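You operate a simulated robot arm through the tools that you are given. There is no shell and no other tool. Be economical: measure what you need, move in short steps, check, and stop when the job is done.

You run a simulated robot arm. Do the job below in one go: nothing can be reset, and whatever is moved stays where it is left.

Task
Take the green parts box on the top of the tub bench and put it away on the high shelf of the spares shelving. Then put the pink batch bundle on the top of the tub bench away on the top of the liner table. Then shut the job ticket drawer. The order counts. Set down upright: green parts box.

The check looks at the end state, three seconds after you hand in, the way a careful person would. Anything else that was tipped, shoved, dropped, spilled or broken makes it a failure.

Robot
A 7-joint arm with a fingered hand on a trunk, on a base that drives. Base frame: it is fixed to the floor where the robot stands at the start and does not move with it; the origin is under the middle of the robot, x ahead of it, y to its left, z up. Readings come in m, rad, newtons and seconds.
With the tool pointing down near the work surface it reaches from about 0.32 to 0.74 m from the robot's upright axis, wherever it stands. Its first joint turns from -2.897 to 2.897 rad. Places, roughly: high shelf of the spares shelving [3.7, -4.3, 1.2]; job ticket drawer [-1.3, -0.2, 0.6]; top of the liner table [1.4, 1, 0.8]. Payload 4 kg.
Tool frame: the origin (TCP) lies between the finger pads and is the grasp point; the fingertips stand 0.026 m ahead of it; z points along the fingers, y is the line along which they close. The gripper opens to 0.132 m. The gripper's body begins 0.073 m behind the TCP. The gripper is a hand of 4 fingers: y runs from the thumb to the fingers, the wrist lies at [0, 0, -0.239] in the tool frame, and closing takes about 1.5 s.
Orientation is told as [roll, pitch, yaw] about the base's x, y, z axes, in that order, counted from this pose: with the fingers straight down and closing along the base's y, the tool's x points along the base's -x, its y along +y and its z along -z.

Tools
- The arm moves only by the tool nudge_tool. Its arguments are lists of equal length, an entry for each row: "offset": the shift along the tool's x, y, z in units of 40 mm (1.0 is 40 mm), a list of three; "rotation": the turn, a rotation vector about the tool's x, y, z in units of 6 degrees (1.0 is 6 degrees), a list of three. In form: {"offset": [[dx, dy, dz], ...], "rotation": [[wx, wy, wz], ...]}. A call has 1 to 20 rows; each row shifts and turns the commanded pose from where the row before left it, along the tool's axes as they then stand. "hand" is the finger opening in cm, from 0 to 13.2, set as the call begins (left out, the last holds). A call with a number of a shift or a turn outside -1 to 1 is refused whole. Rows are played at 5 a second. More than 0.05 m and 0.15 rad between two rows, or a gripper value outside its range, and nothing of the call is played. Where a pose cannot be reached the arm comes as near as it can. A force on the tool above 40 N (or 10 N above the force at the start of the call, whichever is more), or a blocked arm, ends the call early, and 0.2 s more pass. The fingers move at their own pace (about 0.072 m/s each) and stop on an object; they squeeze with about 30 N. The grip force told is the motor's: it shows also when the fingers shut on nothing. Time passes only in rows, and 0.2 s behind the last, so rows that do not move let the fingers close. It gives the time, the measured TCP pose, the force on the tool (base axes), the opening and the grip force at its end, in the units of the frame above (readings bear some noise), with the torque about the TCP (base axes, N m) and any sound that the robot's microphone picked up.
- Cameras (640 x 400 px; columns grow to the right, rows downward): "scene" is now at [-0.0658, 0.0768, 1.4446]; the picture's right is [-1.00, 0.07, 0.00], its down [0.05, 0.78, -0.63] and it looks along [-0.04, -0.63, -0.78] (base axes); focal length 242 px, centre (320, 200). "wrist" rides on the gripper at [0.068, 0.002, -0.097] in the tool frame; the picture's right is [-0.03, 1.00, 0.00], its down [-0.82, -0.02, -0.58] and it looks along [-0.58, -0.01, 0.82] (tool axes); focal length 270 px, centre (320, 200). There is no depth. A picture from a camera that has moved, and an enlarged one, comes with that camera's place and axes in the base frame and with its lens.
- snapshot(camera): a new picture of that camera. It takes no simulated time.
- lift_body(by): slides the trunk up (or, below 0, down) by that many m; the arm and the scene camera ride with it, the base frame stays. It gives what a move gives, with no picture.
- drive_base(legs): drives the robot by 1 to 6 legs, each [ahead, turn to the left] in m and rad, along the robot's own axes; the way and the turn of a leg run together, so that a leg with both is an arc; at most 1.5 m and 3.142 rad a leg. The arm and the cameras ride along, it lands a little off, and it stops where it bumps. It gives what a move gives.
- set_fingers(finger1, finger2, finger3, thumb_bend): sets how far each is bent, from 0 (flat) to 100 (curled in); at 30 the hand is open as for a grip, at 70 the pads meet at the TCP. One left out holds its place. A second passes; each finger stops where it meets its share of the squeeze, and holds until it gets a number again. A gripper value or a shape takes the hand back. It gives what a move gives, with no picture; readings hold the bend of each and the force on the fingers (four entries, about 0 where the hand has none), thumb and palm.
- hand_shape(shape): the hand has 4 fingers and takes this shape, open, in about a second: jaw (thumb against the fingers, like two jaws); tri (thumb and two fingers); tip (a fingertip pinch); poke (one finger out to press); point (the index stretched); flat (the hand flat); cup (the hand cupped); fist (a fist). The gripper value then closes the fingers along that shape, each until it touches; the sizes above hold for jaw. It gives what a move gives, with no picture.
- head_to(pan, tilt): turns the head with the scene camera to pan (to the left, within 2.705 rad either way) and tilt (down, from -0.506 to 1.204), counted from straight ahead of the robot. It gives what a move gives.
- zoom(camera, box): a new picture of the part [left, top, right, bottom] of that camera's present view, enlarged. It takes no simulated time.
- finish_job(): hands the job in; it is judged then, once.

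Work in short steps. Places have to be worked out from the pictures, the camera data and where the tool is seen: move nearer, look again, correct. Check each grasp and each placing, and mend what went wrong. You have 165 turns and 108 pictures in all, those below and enlarged ones among them. Open the gripper and draw the arm clear of the work before you hand the job in, unless the task says otherwise; then end with one line.

The tools are called after ">>>" as name(argument=value, ...) on one line, values as JSON. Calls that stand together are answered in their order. nudge_tool: Moves the arm, as the interface text tells. Its arguments: {"type":"object","properties":{"offset":{"type":"array","items":{"type":"array","items":{"type":"number"}}},"rotation":{"type":"array","items":{"type":"array","items":{"type":"number"}}},"hand":{"type":"number"}},"required":["offset","rotation"]} The other tools are called the same way: lift_body (by) slides the trunk up or down; hand_shape (shape) gives the hand a shape; set_fingers (finger1, finger2, finger3, thumb_bend) moves the fingers one by one; drive_base (legs) drives the base; head_to (pan, tilt) turns the head that bears the scene camera; snapshot (camera) takes a picture; zoom (camera, box) takes an enlarged picture of a part of a camera's view; finish_job () hands the job in.

At the start:

```text
time_s: 0.0
tcp_pos: [-0.2916, -0.3924, 1.056]
tool_rot: [0.001, 0.0, 0.001]
ft_force: [-0.9, -0.4, -0.1]
ft_torque: [0.04, 0.0, 0.05]
grip_width: 0.1317
grasp_force: 0.1
shape: jaw
bend: [30.0, 30.0, 30.0, 30.0]
finger forces: [0.0, 0.0, 0.1, 0.0, 0.1, 0.1]
trunk travel left (down, up): [-0.425, 0.165]
robot x, y, heading: [-0.0018, -0.0011, -0.005]
head pan, tilt: [-1.639, 0.892]
```

scene: 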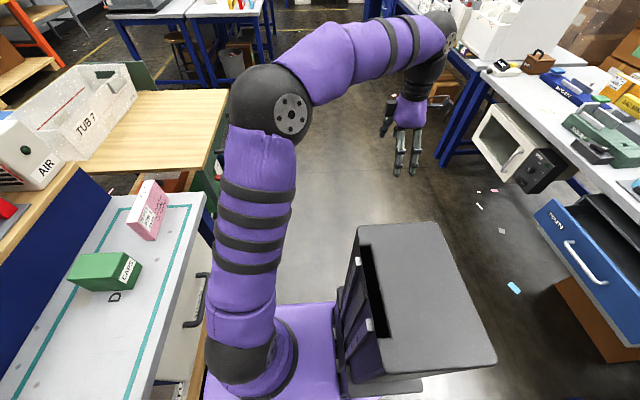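
wrist: 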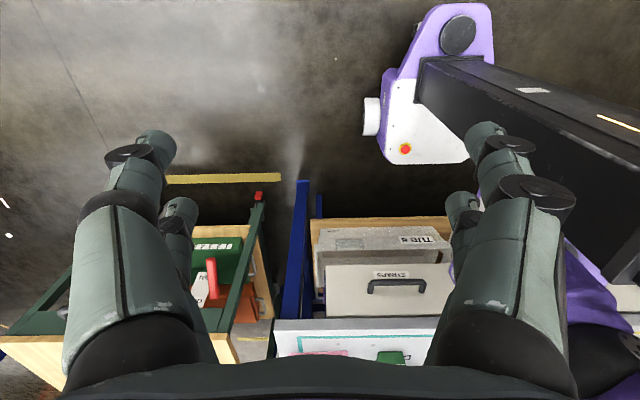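

I work out the green box to be near (0.49, -0.22) and the pink one near (0.46, -0.43), both on the bench ahead. I turn the head ahead to see them better.

>>> head_to(pan=-0.4, tilt=0.8)

>>> snapshot(camera="scene")

```text
time_s: 1.4
tcp_pos: [-0.2934, -0.3921, 1.0571]
tool_rot: [-0.001, 0.002, 0.0]
ft_force: [-0.2, 0.3, 0.9]
ft_torque: [0.01, -0.01, -0.01]
grip_width: 0.1318
grasp_force: 0.0
shape: jaw
bend: [30.0, 30.0, 30.0, 30.0]
finger forces: [0.0, 0.1, 0.1, 0.0, 0.0, 0.1]
trunk travel left (down, up): [-0.425, 0.165]
robot x, y, heading: [0.003, -0.0021, -0.001]
head pan, tilt: [-0.4, 0.799]
```

```text
105 pictures are left
camera scene: at [0.0137, 0.1211, 1.4519], right [-0.39, -0.92, 0.0], down [-0.66, 0.28, -0.7], along [0.64, -0.27, -0.72], focal length 242 px, centre (320, 200)
```

scene: 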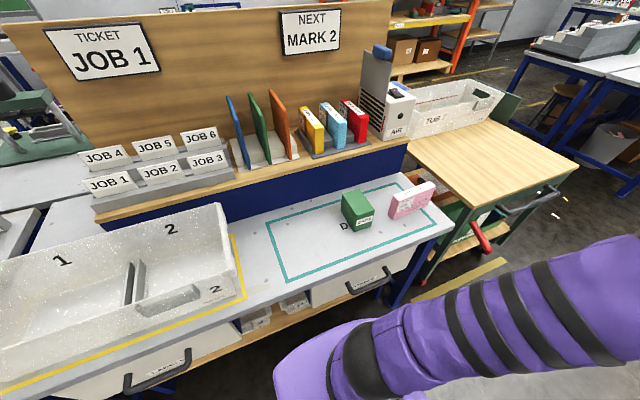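

The green box and the pink bundle stand on the near-right part of the bench. I zoom in to measure them.

>>> zoom(camera="scene", box=[320, 160, 448, 240])

>>> head_to(pan=-0.95, tilt=0.1)

>>> snapshot(camera="scene")

```text
5.00 times, centred on (384, 200) of scene
camera zoom: at [0.0137, 0.1211, 1.4519], right [-0.39, -0.92, 0.0], down [-0.66, 0.28, -0.7], along [0.64, -0.27, -0.72], focal length 1208 px, centre (0, 200)
```

zoom: 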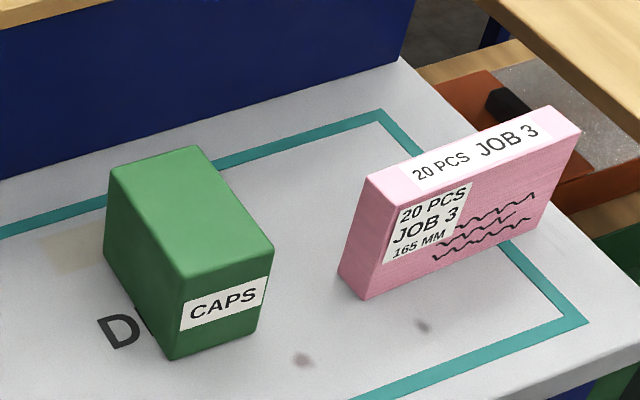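

```text
time_s: 2.5
tcp_pos: [-0.2918, -0.3907, 1.0574]
tool_rot: [-0.001, 0.001, -0.001]
ft_force: [0.0, 0.2, -0.1]
ft_torque: [0.0, -0.01, 0.03]
grip_width: 0.132
grasp_force: 0.1
shape: jaw
bend: [30.0, 30.0, 30.0, 30.0]
finger forces: [0.0, 0.0, 0.0, 0.0, 0.0, 0.0]
trunk travel left (down, up): [-0.425, 0.165]
robot x, y, heading: [-0.0011, 0.0004, 0.001]
head pan, tilt: [-0.949, 0.099]
```

```text
103 pictures are left
camera scene: at [-0.007, 0.0777, 1.5148], right [-0.81, -0.58, 0.0], down [-0.06, 0.08, -0.99], along [0.58, -0.81, -0.1], focal length 242 px, centre (320, 200)
```

scene: 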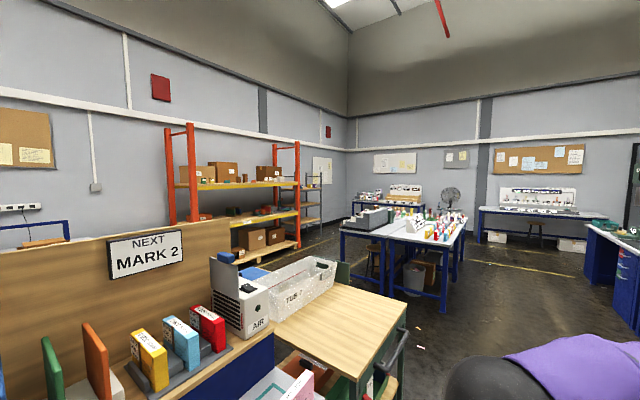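

The green box measures about 0.097 x 0.066 x 0.09 m, centred near (0.472, -0.211) and square to the axes. The given shelving place falls near column 300, so I zoom there to tell which rack is meant.

>>> zoom(camera="scene", box=[160, 115, 352, 275])

>>> zoom(camera="scene", box=[260, 140, 360, 250])

```text
2.50 times, centred on (256, 195) of scene
camera zoom: at [-0.007, 0.0777, 1.5148], right [-0.81, -0.58, 0.0], down [-0.06, 0.08, -0.99], along [0.58, -0.81, -0.1], focal length 604 px, centre (480, 212)
```

zoom: 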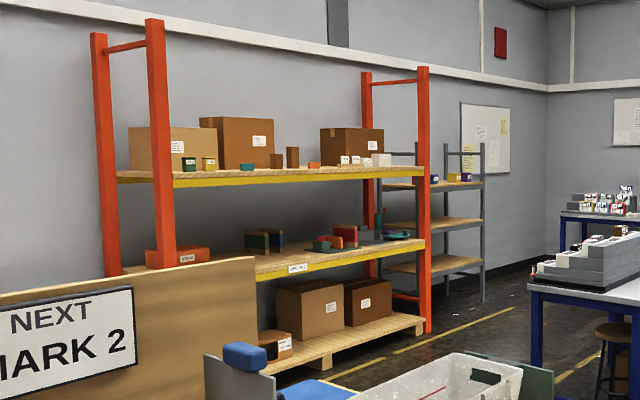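

```text
3.64 times, centred on (310, 195) of scene
camera zoom: at [-0.007, 0.0777, 1.5148], right [-0.81, -0.58, 0.0], down [-0.06, 0.08, -0.99], along [0.58, -0.81, -0.1], focal length 878 px, centre (356, 218)
```

zoom: 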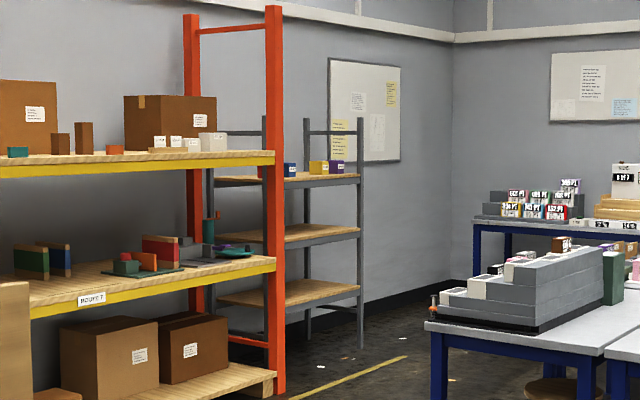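

The grey three-shelf rack fits the given place. I now swing the arm round toward the green box at this height, turning the tool by half a turn on the way; this is the first half.

>>> nudge_tool(offset=[[-0.65, -0.217, 0], [-0.624, -0.284, 0], [-0.591, -0.347, 0], [-0.551, -0.407, 0], [-0.506, -0.463, 0], [-0.454, -0.513, 0], [-0.398, -0.558, 0], [-0.338, -0.596, 0], [-0.274, -0.628, 0], [-0.207, -0.653, 0], [-0.137, -0.671, 0], [-0.066, -0.682, 0], [0.006, -0.685, 0], [0.077, -0.681, 0], [0.148, -0.669, 0]], rotation=[[0, 0, -1], [0, 0, -1], [0, 0, -1], [0, 0, -1], [0, 0, -1], [0, 0, -1], [0, 0, -1], [0, 0, -1], [0, 0, -1], [0, 0, -1], [0, 0, -1], [0, 0, -1], [0, 0, -1], [0, 0, -1], [0, 0, -1]])

```text
time_s: 5.7
tcp_pos: [0.1006, -0.5222, 1.0581]
tool_rot: [-0.001, 0.001, 1.572]
ft_force: [0.5, 0.8, 0.6]
ft_torque: [-0.03, 0.01, -0.02]
grip_width: 0.132
grasp_force: 0.0
shape: jaw
bend: [30.0, 30.0, 30.0, 30.0]
finger forces: [0.0, 0.0, 0.0, 0.0, 0.0, 0.0]
trunk travel left (down, up): [-0.425, 0.165]
robot x, y, heading: [0.0026, -0.0016, 0.002]
head pan, tilt: [-0.949, 0.099]
```

That landed as planned. I play the second half to just above the green box.

>>> nudge_tool(offset=[[-0.519, -0.619, 0], [-0.451, -0.67, 0], [-0.379, -0.713, 0], [-0.302, -0.749, 0], [-0.222, -0.777, 0], [-0.14, -0.796, 0], [-0.056, -0.806, 0], [0.029, -0.807, 0], [0.113, -0.8, 0], [0.196, -0.784, 0], [0.277, -0.759, 0], [0.354, -0.726, 0], [0.428, -0.685, 0], [0.497, -0.636, 0], [0.561, -0.581, 0]], rotation=[[0, 0, -1], [0, 0, -1], [0, 0, -1], [0, 0, -1], [0, 0, -1], [0, 0, -1], [0, 0, -1], [0, 0, -1], [0, 0, -1], [0, 0, -1], [0, 0, -1], [0, 0, -1], [0, 0, -1], [0, 0, -1], [0, 0, -1]])

>>> head_to(pan=-0.4, tilt=0.8)

>>> snapshot(camera="scene")

>>> snapshot(camera="wrist")

```text
time_s: 8.9
tcp_pos: [0.468, -0.2102, 1.0557]
tool_rot: [-0.002, 0.0, -3.139]
ft_force: [0.1, 0.7, 1.1]
ft_torque: [-0.01, 0.0, -0.01]
grip_width: 0.1319
grasp_force: 0.1
shape: jaw
bend: [30.0, 30.0, 30.0, 30.0]
finger forces: [0.1, 0.0, 0.0, 0.0, 0.1, 0.0]
trunk travel left (down, up): [-0.425, 0.165]
robot x, y, heading: [0.0042, 0.0039, -0.001]
head pan, tilt: [-0.949, 0.099]
```

```text
time_s: 10.0
tcp_pos: [0.4664, -0.2113, 1.0555]
tool_rot: [0.0, -0.001, 3.141]
ft_force: [0.5, 0.3, -0.8]
ft_torque: [-0.02, 0.06, -0.03]
grip_width: 0.1321
grasp_force: 0.0
shape: jaw
bend: [30.0, 30.0, 30.0, 30.0]
finger forces: [0.0, 0.0, 0.1, 0.1, 0.0, 0.1]
trunk travel left (down, up): [-0.425, 0.165]
robot x, y, heading: [0.0034, -0.0004, 0.003]
head pan, tilt: [-0.4, 0.799]
```

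```text
100 pictures are left
camera scene: at [0.014, 0.1212, 1.4519], right [-0.39, -0.92, 0.0], down [-0.66, 0.28, -0.7], along [0.64, -0.27, -0.72], focal length 242 px, centre (320, 200)
```

scene: 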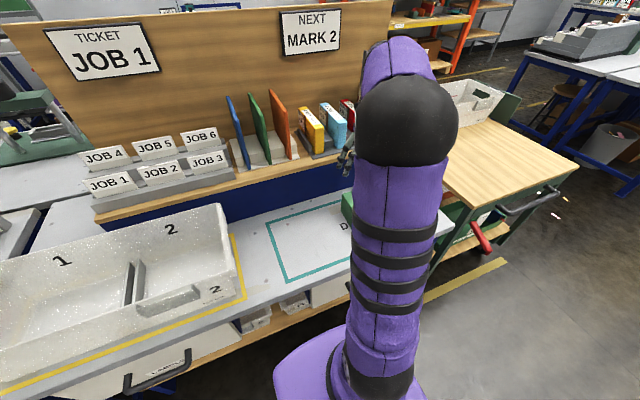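

```text
99 pictures are left
camera wrist: at [0.5346, -0.213, 1.1531], right [-0.03, -1.0, 0.0], down [-0.82, 0.02, 0.58], along [-0.58, 0.02, -0.82], focal length 270 px, centre (320, 200)
```

wrist: 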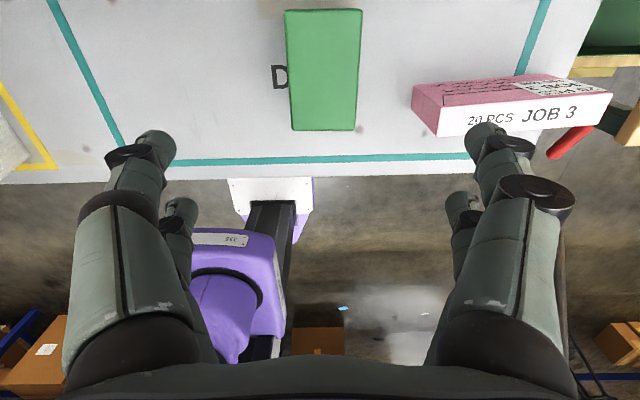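

From the wrist view the green box is centred near (0.480, -0.213), with the pink bundle's edge about 0.05 m off its right side. I narrow the opening to 10 cm, shift 12 mm in x and go part way down.

>>> nudge_tool(offset=[[0.3, 0, 0], [0, 0, 0.5], [0, 0, 0.75], [0, 0, 0.75], [0, 0, 0.7]], rotation=[[0, 0, 0], [0, 0, 0], [0, 0, 0], [0, 0, 0], [0, 0, 0]], hand=10)

>>> snapshot(camera="wrist")

```text
time_s: 11.2
tcp_pos: [0.4785, -0.209, 0.9494]
tool_rot: [0.001, 0.0, 3.141]
ft_force: [-1.4, 0.3, 0.3]
ft_torque: [0.03, -0.03, 0.01]
grip_width: 0.1003
grasp_force: 0.0
shape: jaw
bend: [63.0, 63.0, 63.0, 50.0]
finger forces: [0.0, 0.0, 0.1, 0.1, 0.1, 0.0]
trunk travel left (down, up): [-0.425, 0.165]
robot x, y, heading: [0.0001, -0.004, 0.001]
head pan, tilt: [-0.4, 0.799]
```

```text
98 pictures are left
camera wrist: at [0.5463, -0.211, 1.0462], right [-0.03, -1.0, 0.0], down [-0.82, 0.02, 0.58], along [-0.58, 0.01, -0.82], focal length 270 px, centre (320, 200)
```

wrist: 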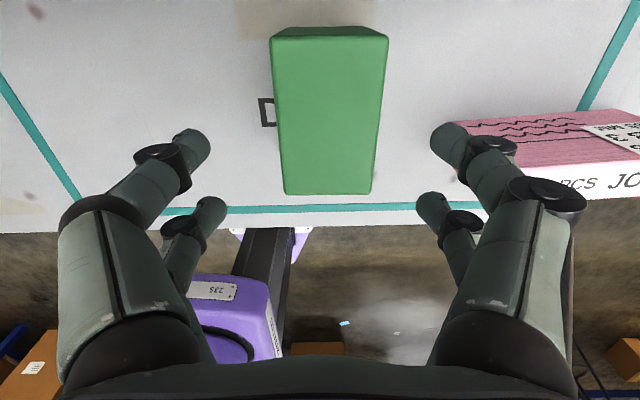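

The box sits about 6 mm to the right of the jaw's middle, and the pink edge is really at y of about -0.33, so it is clear. I correct sideways, go down to z = 0.827 and close.

>>> nudge_tool(offset=[[0, 0.15, 0.2], [0, 0, 0.7], [0, 0, 0.7], [0, 0, 0.7], [0, 0, 0.5], [0, 0, 0.25]], rotation=[[0, 0, 0], [0, 0, 0], [0, 0, 0], [0, 0, 0], [0, 0, 0], [0, 0, 0]])

>>> snapshot(camera="wrist")

```text
time_s: 12.6
tcp_pos: [0.4824, -0.2161, 0.8266]
tool_rot: [-0.001, -0.001, 3.142]
ft_force: [-0.9, -0.7, 0.1]
ft_torque: [-0.01, 0.02, 0.0]
grip_width: 0.1001
grasp_force: 0.0
shape: jaw
bend: [63.0, 63.0, 63.0, 50.0]
finger forces: [0.0, 0.1, 0.1, 0.0, 0.0, 0.0]
trunk travel left (down, up): [-0.425, 0.165]
robot x, y, heading: [0.0019, 0.0025, -0.004]
head pan, tilt: [-0.4, 0.799]
```

```text
97 pictures are left
camera wrist: at [0.5489, -0.2188, 0.9233], right [-0.03, -1.0, 0.0], down [-0.82, 0.02, 0.58], along [-0.58, 0.01, -0.82], focal length 270 px, centre (320, 200)
```

wrist: 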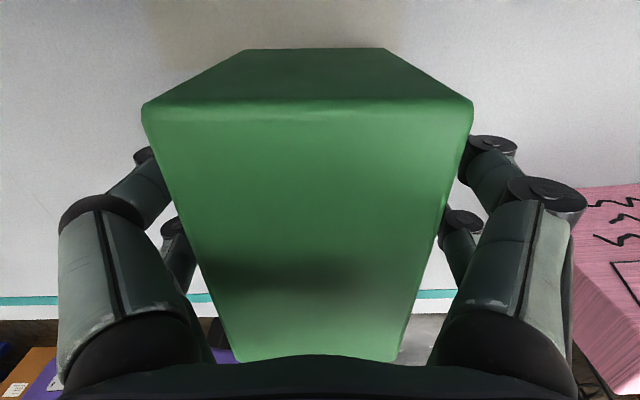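

The fingers straddle the box. I close to grip it and wait.

>>> nudge_tool(offset=[[0, 0, 0], [0, 0, 0], [0, 0, 0], [0, 0, 0], [0, 0, 0], [0, 0, 0], [0, 0, 0], [0, 0, 0]], rotation=[[0, 0, 0], [0, 0, 0], [0, 0, 0], [0, 0, 0], [0, 0, 0], [0, 0, 0], [0, 0, 0], [0, 0, 0]], hand=4)

```text
time_s: 14.4
tcp_pos: [0.4817, -0.2167, 0.8268]
tool_rot: [0.0, 0.001, 3.142]
ft_force: [0.3, 0.2, 0.7]
ft_torque: [0.01, -0.03, -0.05]
grip_width: 0.0628
grasp_force: 30.1
shape: jaw
bend: [73.0, 73.0, 73.0, 70.0]
finger forces: [27.2, 27.1, 27.0, 0.1, 27.6, 0.1]
trunk travel left (down, up): [-0.425, 0.165]
robot x, y, heading: [-0.0013, 0.0054, 0.003]
head pan, tilt: [-0.4, 0.799]
```

It is gripped at 63 mm with 30 N. I lift it straight up.

>>> nudge_tool(offset=[[0, 0, -0.3], [0, 0, -0.6], [0, 0, -0.8], [0, 0, -0.8], [0, 0, -0.8], [0, 0, -0.8], [0, 0, -0.8], [0, 0, -0.8], [0, 0, -0.8], [0, 0, -0.4]], rotation=[[0, 0, 0], [0, 0, 0], [0, 0, 0], [0, 0, 0], [0, 0, 0], [0, 0, 0], [0, 0, 0], [0, 0, 0], [0, 0, 0], [0, 0, 0]])

>>> head_to(pan=-1.5, tilt=0.45)

>>> snapshot(camera="scene")

>>> snapshot(camera="wrist")

```text
time_s: 16.6
tcp_pos: [0.4809, -0.2153, 1.1038]
tool_rot: [-0.002, -0.003, 3.141]
ft_force: [-0.1, 0.9, -2.3]
ft_torque: [-0.01, 0.01, 0.01]
grip_width: 0.0626
grasp_force: 30.4
shape: jaw
bend: [73.0, 73.0, 73.0, 70.0]
finger forces: [27.4, 27.2, 27.0, 0.0, 27.5, 0.0]
trunk travel left (down, up): [-0.425, 0.165]
robot x, y, heading: [-0.0025, 0.0014, -0.003]
head pan, tilt: [-0.4, 0.799]
```

```text
time_s: 17.9
tcp_pos: [0.4801, -0.2162, 1.1032]
tool_rot: [-0.001, 0.001, 3.142]
ft_force: [0.0, 0.7, -1.7]
ft_torque: [0.0, 0.02, -0.02]
grip_width: 0.0628
grasp_force: 30.0
shape: jaw
bend: [73.0, 73.0, 73.0, 70.0]
finger forces: [27.2, 27.2, 27.0, 0.0, 27.5, 0.1]
trunk travel left (down, up): [-0.425, 0.165]
robot x, y, heading: [-0.0006, 0.0001, -0.002]
head pan, tilt: [-1.499, 0.45]
```

```text
96 pictures are left
camera scene: at [-0.0536, 0.0609, 1.4823], right [-1.0, -0.07, 0.0], down [-0.03, 0.43, -0.9], along [0.06, -0.9, -0.44], focal length 242 px, centre (320, 200)
```

scene: 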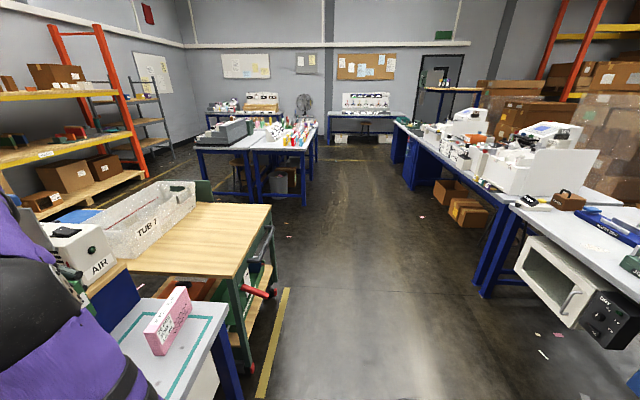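

```text
95 pictures are left
camera wrist: at [0.549, -0.2186, 1.1999], right [-0.03, -1.0, 0.0], down [-0.82, 0.02, 0.58], along [-0.58, 0.01, -0.82], focal length 270 px, centre (320, 200)
```

wrist: 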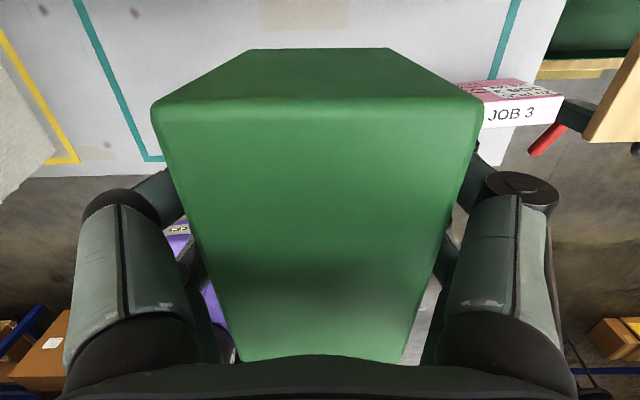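

Lifted cleanly. The aisle runs along -y between x of about -1.2 and 0.35; before I back off and turn I check what stands behind me, including the open drawer.

>>> head_to(pan=-2.65, tilt=0.75)

>>> snapshot(camera="scene")

>>> head_to(pan=2.4, tilt=0.75)

>>> snapshot(camera="scene")

```text
time_s: 19.3
tcp_pos: [0.4816, -0.217, 1.1028]
tool_rot: [-0.001, 0.0, 3.139]
ft_force: [1.1, 0.9, -1.7]
ft_torque: [-0.05, 0.0, -0.02]
grip_width: 0.0625
grasp_force: 30.7
shape: jaw
bend: [73.0, 73.0, 73.0, 70.0]
finger forces: [27.3, 27.3, 27.0, 0.0, 27.5, 0.0]
trunk travel left (down, up): [-0.425, 0.165]
robot x, y, heading: [-0.0026, -0.0027, 0.002]
head pan, tilt: [-2.649, 0.75]
```

```text
94 pictures are left
camera scene: at [-0.1332, 0.1133, 1.4559], right [-0.47, 0.88, 0.0], down [0.6, 0.32, -0.73], along [-0.64, -0.35, -0.68], focal length 242 px, centre (320, 200)
```

scene: 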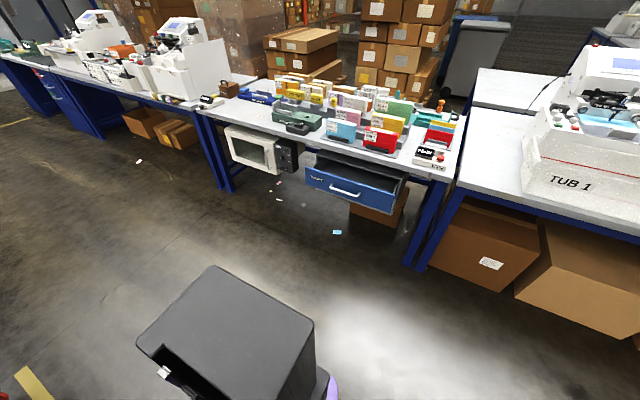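

```text
time_s: 23.2
tcp_pos: [0.4818, -0.2168, 1.1022]
tool_rot: [0.001, 0.0, 3.143]
ft_force: [0.2, -0.6, -2.4]
ft_torque: [0.03, -0.03, 0.03]
grip_width: 0.0626
grasp_force: 30.2
shape: jaw
bend: [73.0, 73.0, 73.0, 70.0]
finger forces: [27.2, 27.2, 26.9, 0.0, 27.5, 0.0]
trunk travel left (down, up): [-0.425, 0.165]
robot x, y, heading: [0.0014, 0.0025, -0.001]
head pan, tilt: [2.4, 0.75]
```

```text
93 pictures are left
camera scene: at [-0.1213, 0.2086, 1.4559], right [0.68, 0.74, 0.0], down [0.5, -0.46, -0.73], along [-0.54, 0.49, -0.68], focal length 242 px, centre (320, 200)
```

scene: 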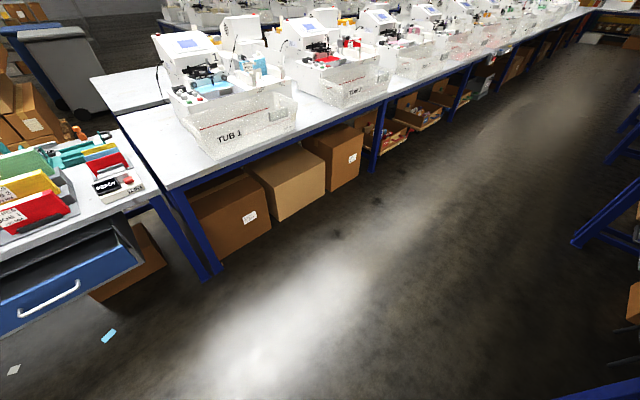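

Behind me the drawer front stands at x of about -1.06, so backing 0.25 m leaves room to turn. I back off, turn right and go 1.4 m down the aisle.

>>> drive_base(legs=[[-0.27, 0], [0, -1.571], [1.4, 0]])

>>> head_to(pan=0.7, tilt=0.4)

>>> snapshot(camera="scene")

```text
time_s: 35.7
tcp_pos: [-0.4641, -1.9008, 1.1022]
tool_rot: [-0.001, 0.0, 1.607]
ft_force: [-1.5, 0.7, -2.8]
ft_torque: [0.0, 0.01, 0.04]
grip_width: 0.0623
grasp_force: 30.0
shape: jaw
bend: [73.0, 73.0, 73.0, 70.0]
finger forces: [27.2, 27.2, 27.0, 0.1, 27.5, 0.0]
trunk travel left (down, up): [-0.425, 0.165]
robot x, y, heading: [-0.27, -1.4134, -1.535]
head pan, tilt: [2.4, 0.75]
```

```text
time_s: 37.4
tcp_pos: [-0.4624, -1.9003, 1.102]
tool_rot: [0.0, 0.0, 1.608]
ft_force: [-0.4, -1.1, -2.6]
ft_torque: [0.0, 0.02, 0.04]
grip_width: 0.0624
grasp_force: 29.8
shape: jaw
bend: [73.0, 73.0, 73.0, 70.0]
finger forces: [27.3, 27.2, 27.0, 0.0, 27.5, 0.1]
trunk travel left (down, up): [-0.425, 0.165]
robot x, y, heading: [-0.2637, -1.4088, -1.535]
head pan, tilt: [0.7, 0.4]
```

```text
92 pictures are left
camera scene: at [-0.0536, -1.4142, 1.487], right [-0.74, -0.67, 0.0], down [-0.26, 0.29, -0.92], along [0.62, -0.68, -0.39], focal length 242 px, centre (320, 200)
```

scene: 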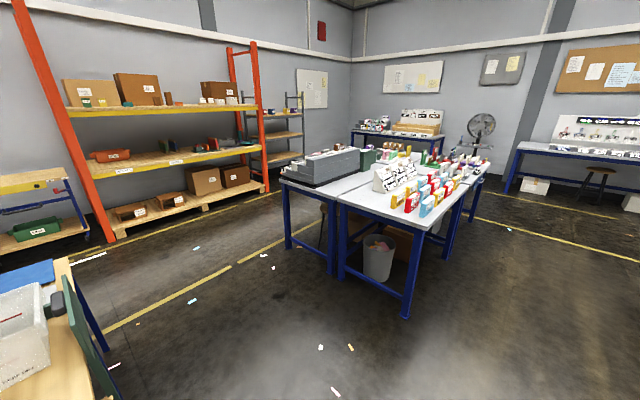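

The island's front edge is at y of about -2.8 and x 0.36 to 1.72; the orange rack's front is at x of about 3.28. I go round: down to y = -2.0, then ahead along +x to about x = 2.5.

>>> drive_base(legs=[[0.6, 0], [0, 1.535], [1.4, 0], [1.35, 0]])

>>> head_to(pan=-1.0, tilt=0.35)

>>> snapshot(camera="scene")

```text
time_s: 57.6
tcp_pos: [3.0024, -2.0888, 1.1036]
tool_rot: [0.0, -0.001, -3.079]
ft_force: [0.4, 0.6, -1.8]
ft_torque: [0.05, -0.03, 0.01]
grip_width: 0.0622
grasp_force: 30.4
shape: jaw
bend: [73.0, 73.0, 73.0, 70.0]
finger forces: [27.2, 27.0, 27.0, 0.0, 27.4, 0.0]
trunk travel left (down, up): [-0.425, 0.165]
robot x, y, heading: [2.5082, -1.9021, 0.062]
head pan, tilt: [0.7, 0.4]
```

```text
time_s: 59.3
tcp_pos: [3.0035, -2.0891, 1.102]
tool_rot: [0.0, 0.001, -3.08]
ft_force: [-0.2, 0.6, -2.7]
ft_torque: [0.0, 0.02, -0.01]
grip_width: 0.0627
grasp_force: 29.5
shape: jaw
bend: [73.0, 73.0, 73.0, 70.0]
finger forces: [27.1, 27.2, 26.9, 0.0, 27.3, 0.1]
trunk travel left (down, up): [-0.425, 0.165]
robot x, y, heading: [2.5117, -1.902, 0.063]
head pan, tilt: [-1.0, 0.351]
```

```text
91 pictures are left
camera scene: at [2.4944, -1.8288, 1.4915], right [-0.81, -0.59, 0.0], down [-0.2, 0.28, -0.94], along [0.56, -0.76, -0.34], focal length 242 px, centre (320, 200)
```

scene: 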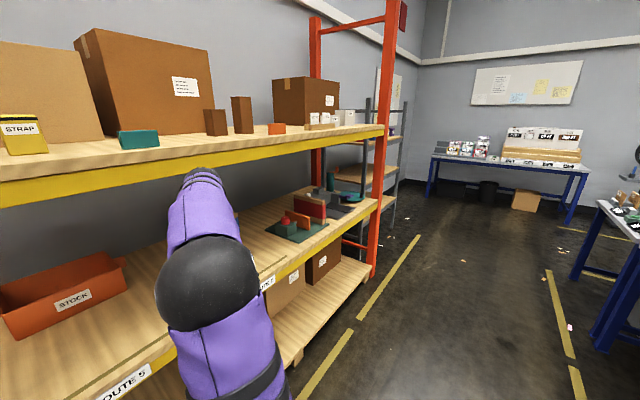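

The arm is close to the orange rack, so I back up 0.1 m, turn right and drive toward y = -3.2 in one go, then look.

>>> drive_base(legs=[[-0.1, 0], [0, -1.634], [1.3, 0]])

>>> head_to(pan=0.75, tilt=0.3)

>>> snapshot(camera="scene")

```text
time_s: 70.7
tcp_pos: [2.1946, -3.707, 1.1036]
tool_rot: [0.0, 0.0, 1.585]
ft_force: [-0.3, 0.1, -2.8]
ft_torque: [0.01, 0.0, 0.02]
grip_width: 0.062
grasp_force: 30.1
shape: jaw
bend: [73.0, 73.0, 73.0, 70.0]
finger forces: [27.2, 27.1, 27.0, 0.0, 27.3, 0.0]
trunk travel left (down, up): [-0.425, 0.165]
robot x, y, heading: [2.4006, -3.2242, -1.562]
head pan, tilt: [-1.0, 0.351]
```

```text
time_s: 72.4
tcp_pos: [2.1927, -3.7067, 1.103]
tool_rot: [0.0, 0.0, 1.586]
ft_force: [0.6, 0.1, -3.2]
ft_torque: [0.01, 0.01, -0.02]
grip_width: 0.0618
grasp_force: 30.3
shape: jaw
bend: [73.0, 73.0, 73.0, 70.0]
finger forces: [27.2, 27.0, 27.0, 0.1, 27.2, 0.0]
trunk travel left (down, up): [-0.425, 0.165]
robot x, y, heading: [2.4056, -3.2218, -1.556]
head pan, tilt: [0.75, 0.3]
```

```text
90 pictures are left
camera scene: at [2.6194, -3.2289, 1.4962], right [-0.72, -0.69, 0.0], down [-0.2, 0.21, -0.96], along [0.66, -0.69, -0.3], focal length 242 px, centre (320, 200)
```

scene: 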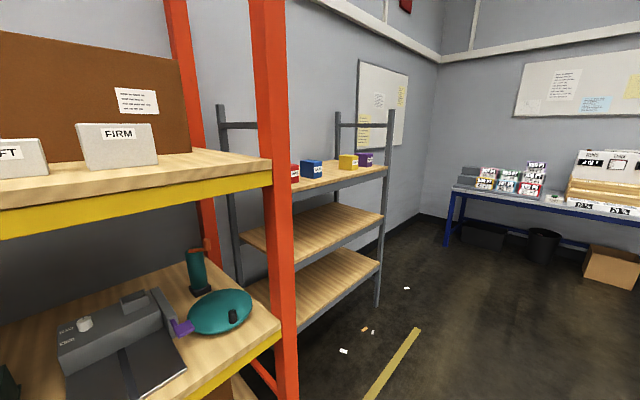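

The top shelf of the grey rack bears a few small boxes. I drive on to y of about -4.3, turn left to face it, and look.

>>> drive_base(legs=[[1.08, 0], [0, 1.558]])

>>> head_to(pan=0.0, tilt=0.25)

>>> snapshot(camera="scene")

```text
time_s: 81.8
tcp_pos: [2.8929, -4.5257, 1.1028]
tool_rot: [0.0, 0.001, -3.137]
ft_force: [-0.1, 0.0, -2.2]
ft_torque: [0.0, 0.0, -0.01]
grip_width: 0.0619
grasp_force: 29.6
shape: jaw
bend: [73.0, 73.0, 73.0, 70.0]
finger forces: [27.1, 27.2, 26.9, 0.0, 27.2, 0.0]
trunk travel left (down, up): [-0.425, 0.165]
robot x, y, heading: [2.4079, -4.3107, 0.01]
head pan, tilt: [0.75, 0.3]
```

```text
time_s: 83.0
tcp_pos: [2.8944, -4.5259, 1.1027]
tool_rot: [-0.002, 0.0, -3.14]
ft_force: [-0.5, 0.5, -2.3]
ft_torque: [0.02, 0.0, 0.0]
grip_width: 0.0621
grasp_force: 30.1
shape: jaw
bend: [73.0, 73.0, 73.0, 70.0]
finger forces: [27.1, 27.1, 26.9, 0.0, 27.3, 0.0]
trunk travel left (down, up): [-0.425, 0.165]
robot x, y, heading: [2.4086, -4.31, 0.009]
head pan, tilt: [0.0, 0.25]
```

```text
89 pictures are left
camera scene: at [2.4435, -4.159, 1.5009], right [0.01, -1.0, 0.0], down [-0.25, 0.0, -0.97], along [0.97, 0.01, -0.25], focal length 242 px, centre (320, 200)
```

scene: 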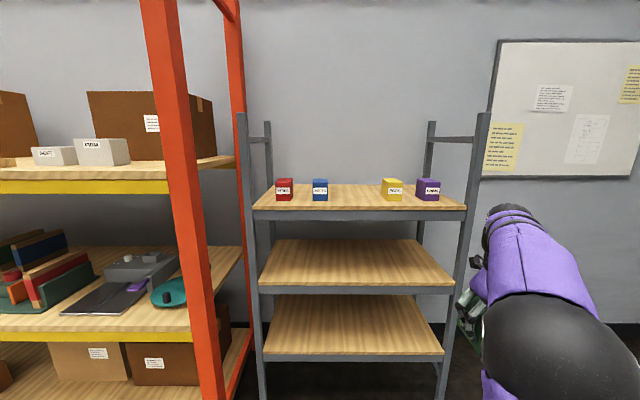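

The shelf top is at z of about 1.2, from x = 3.46 to about 4.0, with a free gap of 0.25 m between the blue and yellow boxes, middle near y = -4.31. I raise the trunk and bring the arm in line with that gap, then look again.

>>> lift_body(by=0.16)

>>> nudge_tool(offset=[[0, 0, -0.9], [0, 0, -0.9], [0, -0.3, -0.9], [0, -0.9, 0], [0, -0.9, 0], [0, -0.9, 0], [0, -0.9, 0], [0, -0.9, 0], [0, -0.5, 0]], rotation=[[0, 0, 0], [0, 0, 0], [0, 0, 0], [0, 0, 0], [0, 0, 0], [0, 0, 0], [0, 0, 0], [0, 0, 0], [0, 0, 0]])

>>> head_to(pan=0.0, tilt=0.4)

>>> snapshot(camera="scene")

>>> snapshot(camera="wrist")

```text
time_s: 84.8
tcp_pos: [2.8937, -4.5259, 1.2634]
tool_rot: [-0.001, -0.002, -3.138]
ft_force: [0.1, -0.3, -2.5]
ft_torque: [0.0, 0.0, -0.01]
grip_width: 0.0622
grasp_force: 29.7
shape: jaw
bend: [73.0, 73.0, 73.0, 70.0]
finger forces: [27.1, 27.1, 26.9, 0.1, 27.3, 0.0]
trunk travel left (down, up): [-0.585, 0.005]
robot x, y, heading: [2.4108, -4.3103, 0.007]
head pan, tilt: [0.0, 0.25]
```

```text
time_s: 86.8
tcp_pos: [2.894, -4.3147, 1.3705]
tool_rot: [0.001, -0.001, -3.137]
ft_force: [1.0, -0.4, -3.3]
ft_torque: [0.0, 0.0, 0.01]
grip_width: 0.0619
grasp_force: 29.3
shape: jaw
bend: [73.0, 73.0, 73.0, 70.0]
finger forces: [27.3, 27.3, 27.0, 0.1, 27.5, 0.1]
trunk travel left (down, up): [-0.585, 0.005]
robot x, y, heading: [2.4118, -4.3145, 0.012]
head pan, tilt: [0.0, 0.25]
```

```text
time_s: 87.5
tcp_pos: [2.8939, -4.3145, 1.3715]
tool_rot: [0.0, -0.002, -3.138]
ft_force: [0.1, -0.1, -2.4]
ft_torque: [-0.02, -0.02, -0.04]
grip_width: 0.062
grasp_force: 29.8
shape: jaw
bend: [73.0, 73.0, 73.0, 70.0]
finger forces: [27.2, 27.2, 26.9, 0.0, 27.4, 0.0]
trunk travel left (down, up): [-0.585, 0.005]
robot x, y, heading: [2.4076, -4.3122, 0.005]
head pan, tilt: [0.0, 0.4]
```

```text
88 pictures are left
camera scene: at [2.4428, -4.1589, 1.647], right [0.01, -1.0, 0.0], down [-0.39, 0.0, -0.92], along [0.92, 0.0, -0.39], focal length 242 px, centre (320, 200)
```

scene: 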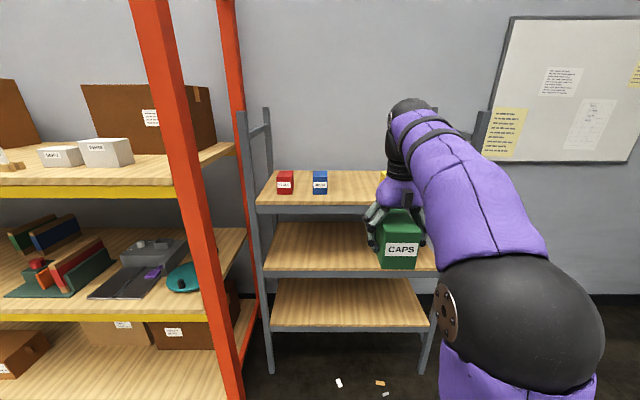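

```text
87 pictures are left
camera wrist: at [2.9612, -4.3172, 1.4683], right [-0.02, -1.0, 0.0], down [-0.82, 0.02, 0.58], along [-0.58, 0.01, -0.82], focal length 270 px, centre (320, 200)
```

wrist: 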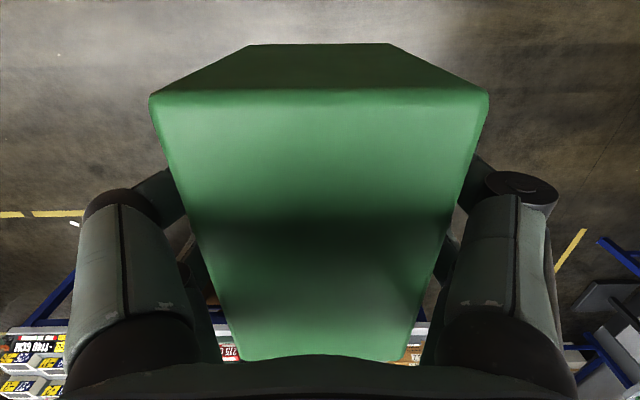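

The gap and height check out (shelf z of about 1.19, small boxes' fronts at x = 3.60). I drive 0.58 m ahead with the box held at 1.32 and look before lowering.

>>> drive_base(legs=[[0.57, 0]])

>>> head_to(pan=0.0, tilt=0.6)

>>> snapshot(camera="scene")

>>> snapshot(camera="wrist")

```text
time_s: 90.7
tcp_pos: [3.4571, -4.3281, 1.3716]
tool_rot: [-0.001, 0.0, 3.127]
ft_force: [0.1, -0.1, -2.4]
ft_torque: [0.04, 0.05, 0.03]
grip_width: 0.062
grasp_force: 29.5
shape: jaw
bend: [73.0, 73.0, 73.0, 70.0]
finger forces: [27.3, 27.2, 26.9, 0.0, 27.3, 0.0]
trunk travel left (down, up): [-0.585, 0.005]
robot x, y, heading: [2.9781, -4.3146, -0.016]
head pan, tilt: [0.0, 0.4]
```

```text
time_s: 91.4
tcp_pos: [3.4573, -4.3277, 1.3709]
tool_rot: [-0.001, 0.0, 3.125]
ft_force: [-0.4, 0.5, -3.0]
ft_torque: [0.02, 0.0, 0.03]
grip_width: 0.0616
grasp_force: 30.1
shape: jaw
bend: [73.0, 73.0, 73.0, 70.0]
finger forces: [27.2, 27.2, 26.9, 0.1, 27.3, 0.1]
trunk travel left (down, up): [-0.585, 0.005]
robot x, y, heading: [2.977, -4.3118, -0.014]
head pan, tilt: [0.0, 0.6]
```

```text
86 pictures are left
camera scene: at [3.0058, -4.1622, 1.6288], right [-0.01, -1.0, 0.0], down [-0.56, 0.01, -0.83], along [0.83, -0.01, -0.56], focal length 242 px, centre (320, 200)
```

scene: 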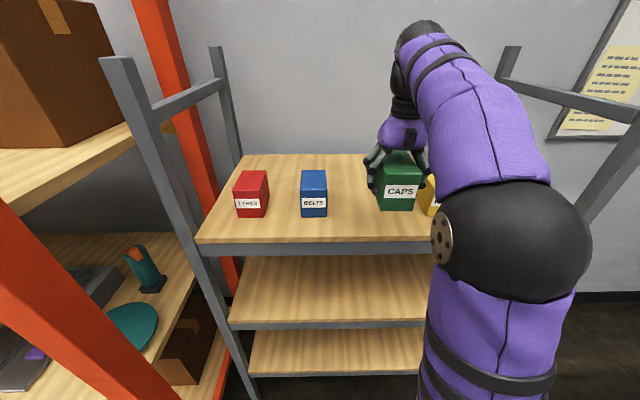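

```text
85 pictures are left
camera wrist: at [3.5253, -4.3309, 1.4682], right [-0.04, -1.0, 0.0], down [-0.82, 0.03, 0.58], along [-0.58, 0.02, -0.82], focal length 270 px, centre (320, 200)
```

wrist: 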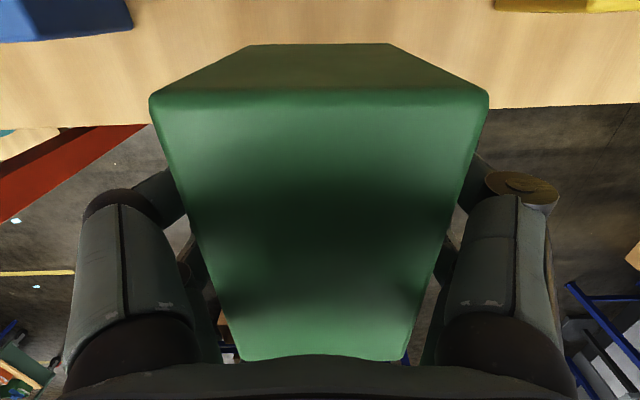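

The gap spans y of about -4.19 to -4.46, and I am at -4.328, well centred. I reach 0.17 m further in and lower to about 3 cm above the set-down height.

>>> nudge_tool(offset=[[0.5, 0, 0], [0.8, 0, 0], [0.8, 0, 0], [0.8, 0, 0], [0.8, 0, 0], [0.6, 0, 0], [0, 0, 0.5], [0, 0, 0.7], [0, 0, 0.7], [0, 0, 0.5]], rotation=[[0, 0, 0], [0, 0, 0], [0, 0, 0], [0, 0, 0], [0, 0, 0], [0, 0, 0], [0, 0, 0], [0, 0, 0], [0, 0, 0], [0, 0, 0]])

>>> snapshot(camera="scene")

>>> snapshot(camera="wrist")

```text
time_s: 93.6
tcp_pos: [3.5419, -4.3269, 1.2748]
tool_rot: [0.0, 0.0, 3.125]
ft_force: [-1.5, -0.1, -2.9]
ft_torque: [0.0, -0.01, -0.02]
grip_width: 0.062
grasp_force: 30.1
shape: jaw
bend: [73.0, 73.0, 73.0, 70.0]
finger forces: [27.2, 27.3, 27.0, 0.0, 27.4, 0.1]
out of reach, approached as far as the arm can: row 4, 5, 6
trunk travel left (down, up): [-0.585, 0.005]
robot x, y, heading: [2.9741, -4.3099, -0.015]
head pan, tilt: [0.0, 0.6]
```

```text
84 pictures are left
camera scene: at [3.0059, -4.1623, 1.6287], right [-0.01, -1.0, 0.0], down [-0.57, 0.01, -0.82], along [0.82, -0.01, -0.57], focal length 242 px, centre (320, 200)
```

scene: 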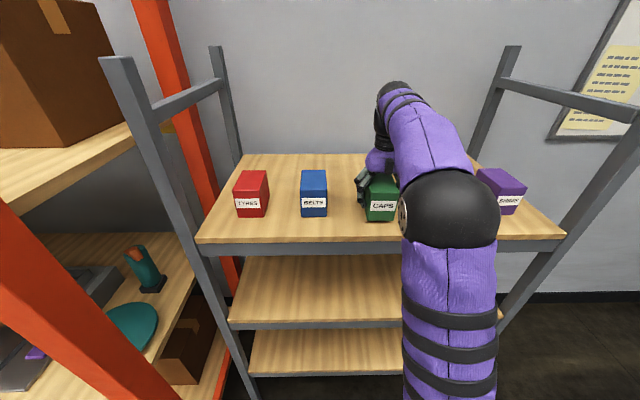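

```text
83 pictures are left
camera wrist: at [3.6099, -4.3304, 1.3721], right [-0.04, -1.0, 0.0], down [-0.82, 0.03, 0.58], along [-0.58, 0.02, -0.82], focal length 270 px, centre (320, 200)
```

wrist: 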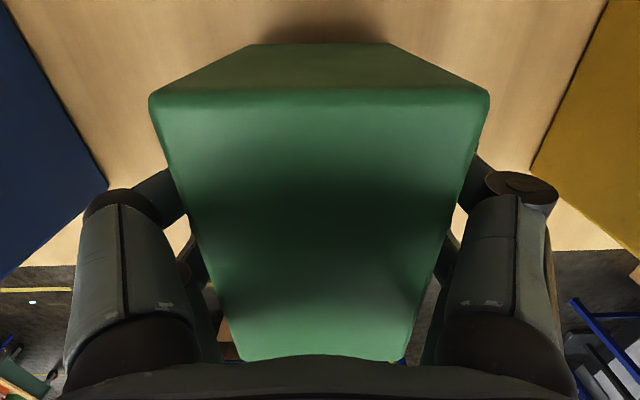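

The arm's reach ended at x = 3.54. At this lower height I try another 5 cm forward so the box does not stand close to the edge.

>>> nudge_tool(offset=[[0.5, 0, 0], [0.5, 0, 0], [0.3, 0, 0]], rotation=[[0, 0, 0], [0, 0, 0], [0, 0, 0]])

```text
time_s: 94.4
tcp_pos: [3.5945, -4.3309, 1.2752]
tool_rot: [-0.001, -0.001, 3.124]
ft_force: [-0.8, -0.1, -2.9]
ft_torque: [0.02, 0.03, -0.01]
grip_width: 0.062
grasp_force: 30.5
shape: jaw
bend: [73.0, 73.0, 73.0, 70.0]
finger forces: [27.2, 27.1, 26.9, 0.0, 27.4, 0.0]
trunk travel left (down, up): [-0.585, 0.005]
robot x, y, heading: [2.9721, -4.3167, -0.016]
head pan, tilt: [0.0, 0.6]
```

Now at x = 3.594, well on the shelf. I lower in small steps, watching the force.

>>> nudge_tool(offset=[[0, 0, 0.2], [0, 0, 0.2], [0, 0, 0.15], [0, 0, 0]], rotation=[[0, 0, 0], [0, 0, 0], [0, 0, 0], [0, 0, 0]])

>>> zoom(camera="scene", box=[320, 150, 448, 240])

```text
time_s: 95.2
tcp_pos: [3.5963, -4.329, 1.2648]
tool_rot: [-0.001, 0.023, 3.127]
ft_force: [-2.8, -0.2, 15.2]
ft_torque: [0.07, 0.18, -0.08]
grip_width: 0.0619
grasp_force: 29.6
shape: jaw
bend: [73.0, 73.0, 73.0, 70.0]
finger forces: [31.0, 31.8, 31.8, 0.1, 31.0, 0.1]
trunk travel left (down, up): [-0.585, 0.005]
robot x, y, heading: [2.9749, -4.3159, -0.013]
head pan, tilt: [0.0, 0.6]
stopped in row 3: the force on the tool passed its limit (the readings are from after the stop); the commanded pose is now the measured one
```

```text
4.44 times, centred on (384, 195) of scene
camera zoom: at [3.0036, -4.1622, 1.6288], right [-0.01, -1.0, 0.0], down [-0.56, 0.01, -0.83], along [0.83, -0.01, -0.56], focal length 1073 px, centre (36, 222)
```

zoom: 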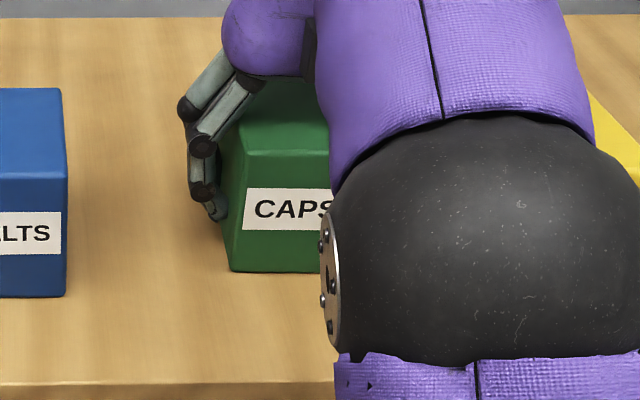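

The force shows the box has touched down (shelf about z = 1.218). I open the hand by a little way and let it settle.

>>> nudge_tool(offset=[[0, 0, 0], [0, 0, 0], [0, 0, 0], [0, 0, 0], [0, 0, 0]], rotation=[[0, 0, 0], [0, 0, 0], [0, 0, 0], [0, 0, 0], [0, 0, 0]], hand=10)

>>> snapshot(camera="wrist")

```text
time_s: 96.4
tcp_pos: [3.5966, -4.3294, 1.2618]
tool_rot: [0.001, 0.018, 3.124]
ft_force: [0.4, 0.0, -0.6]
ft_torque: [-0.02, -0.02, 0.01]
grip_width: 0.0997
grasp_force: 0.1
shape: jaw
bend: [63.0, 63.0, 63.0, 50.0]
finger forces: [0.0, 0.1, 0.0, 0.0, 0.0, 0.0]
trunk travel left (down, up): [-0.585, 0.005]
robot x, y, heading: [2.9781, -4.3129, -0.016]
head pan, tilt: [0.0, 0.6]
```

```text
81 pictures are left
camera wrist: at [3.6626, -4.3318, 1.3597], right [-0.04, -1.0, 0.0], down [-0.82, 0.03, 0.56], along [-0.56, 0.02, -0.83], focal length 270 px, centre (320, 200)
```

wrist: 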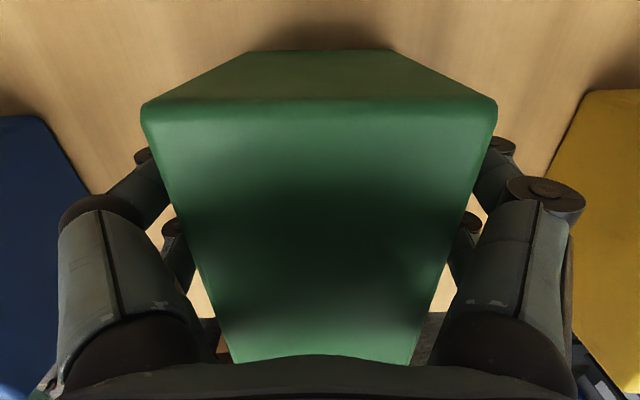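

The box stands free between the fingers. I raise the hand straight up, then draw back.

>>> nudge_tool(offset=[[0, 0, -0.3], [0, 0, -0.6], [0, 0, -0.6], [-0.2, 0, -0.6], [-0.4, 0, -0.6], [-0.6, 0, -0.3], [-0.8, 0, 0], [-0.8, 0, 0], [-0.8, 0, 0]], rotation=[[0, 0, 0], [0, 0, 0], [0, 0, 0], [0, 0, 0], [0, 0, 0], [0, 0, 0], [0, 0, 0], [0, 0, 0], [0, 0, 0]])

>>> drive_base(legs=[[-0.55, 0]])

>>> snapshot(camera="scene")

```text
time_s: 98.4
tcp_pos: [3.451, -4.3272, 1.3648]
tool_rot: [0.0, 0.018, 3.125]
ft_force: [0.4, 0.3, -0.2]
ft_torque: [0.02, -0.02, 0.0]
grip_width: 0.0998
grasp_force: 0.0
shape: jaw
bend: [63.0, 63.0, 63.0, 50.0]
finger forces: [0.0, 0.0, 0.0, 0.1, 0.0, 0.1]
out of reach, approached as far as the arm can: row 4, 5
trunk travel left (down, up): [-0.585, 0.005]
robot x, y, heading: [2.9749, -4.3139, -0.013]
head pan, tilt: [0.0, 0.6]
```

```text
time_s: 101.6
tcp_pos: [2.8988, -4.3197, 1.3653]
tool_rot: [-0.002, 0.017, 3.118]
ft_force: [-0.4, 0.9, 0.1]
ft_torque: [0.0, -0.02, 0.01]
grip_width: 0.0998
grasp_force: 0.1
shape: jaw
bend: [63.0, 63.0, 63.0, 50.0]
finger forces: [0.0, 0.1, 0.0, 0.0, 0.1, 0.0]
trunk travel left (down, up): [-0.585, 0.005]
robot x, y, heading: [2.4199, -4.3053, -0.022]
head pan, tilt: [0.0, 0.6]
```

```text
80 pictures are left
camera scene: at [2.453, -4.1525, 1.6288], right [-0.02, -1.0, 0.0], down [-0.56, 0.01, -0.83], along [0.83, -0.02, -0.56], focal length 242 px, centre (320, 200)
```

scene: 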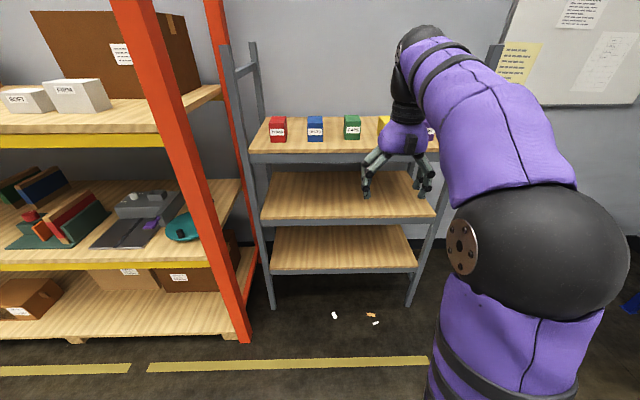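

The green box stands upright on the high shelf in line with the others. I lower the trunk and drive back the same way: turn left, up to y of about -2.0.

>>> lift_body(by=-0.16)

>>> drive_base(legs=[[0, 1.593], [1.2, 0], [1.1, 0]])

```text
time_s: 103.5
tcp_pos: [2.8995, -4.32, 1.2049]
tool_rot: [-0.001, 0.016, 3.121]
ft_force: [0.4, -0.5, 0.3]
ft_torque: [-0.03, 0.01, -0.02]
grip_width: 0.1
grasp_force: 0.2
shape: jaw
bend: [63.0, 63.0, 63.0, 50.0]
finger forces: [0.0, 0.1, 0.0, 0.0, 0.0, 0.0]
trunk travel left (down, up): [-0.425, 0.165]
robot x, y, heading: [2.4231, -4.3049, -0.015]
head pan, tilt: [0.0, 0.6]
```

```text
time_s: 118.7
tcp_pos: [2.4146, -1.517, 1.2057]
tool_rot: [0.0, 0.016, -1.59]
ft_force: [-0.1, 0.3, 0.2]
ft_torque: [0.01, 0.01, 0.0]
grip_width: 0.0994
grasp_force: 0.0
shape: jaw
bend: [63.0, 63.0, 63.0, 50.0]
finger forces: [0.0, 0.0, 0.0, 0.0, 0.0, 0.0]
trunk travel left (down, up): [-0.425, 0.165]
robot x, y, heading: [2.4024, -1.9916, 1.553]
head pan, tilt: [0.0, 0.6]
```

On course. I turn left to face -x and drive back to the aisle, then turn right to face +y.

>>> drive_base(legs=[[0, 1.589], [1.4, 0], [1.3, 0]])

```text
time_s: 135.8
tcp_pos: [-0.7979, -1.9153, 1.2042]
tool_rot: [0.001, 0.015, -0.04]
ft_force: [0.0, -0.2, -0.2]
ft_torque: [0.02, 0.02, 0.04]
grip_width: 0.0998
grasp_force: 0.2
shape: jaw
bend: [63.0, 63.0, 63.0, 50.0]
finger forces: [0.0, 0.0, 0.1, 0.0, 0.0, 0.0]
trunk travel left (down, up): [-0.425, 0.165]
robot x, y, heading: [-0.3251, -1.9383, 3.101]
head pan, tilt: [0.0, 0.6]
```

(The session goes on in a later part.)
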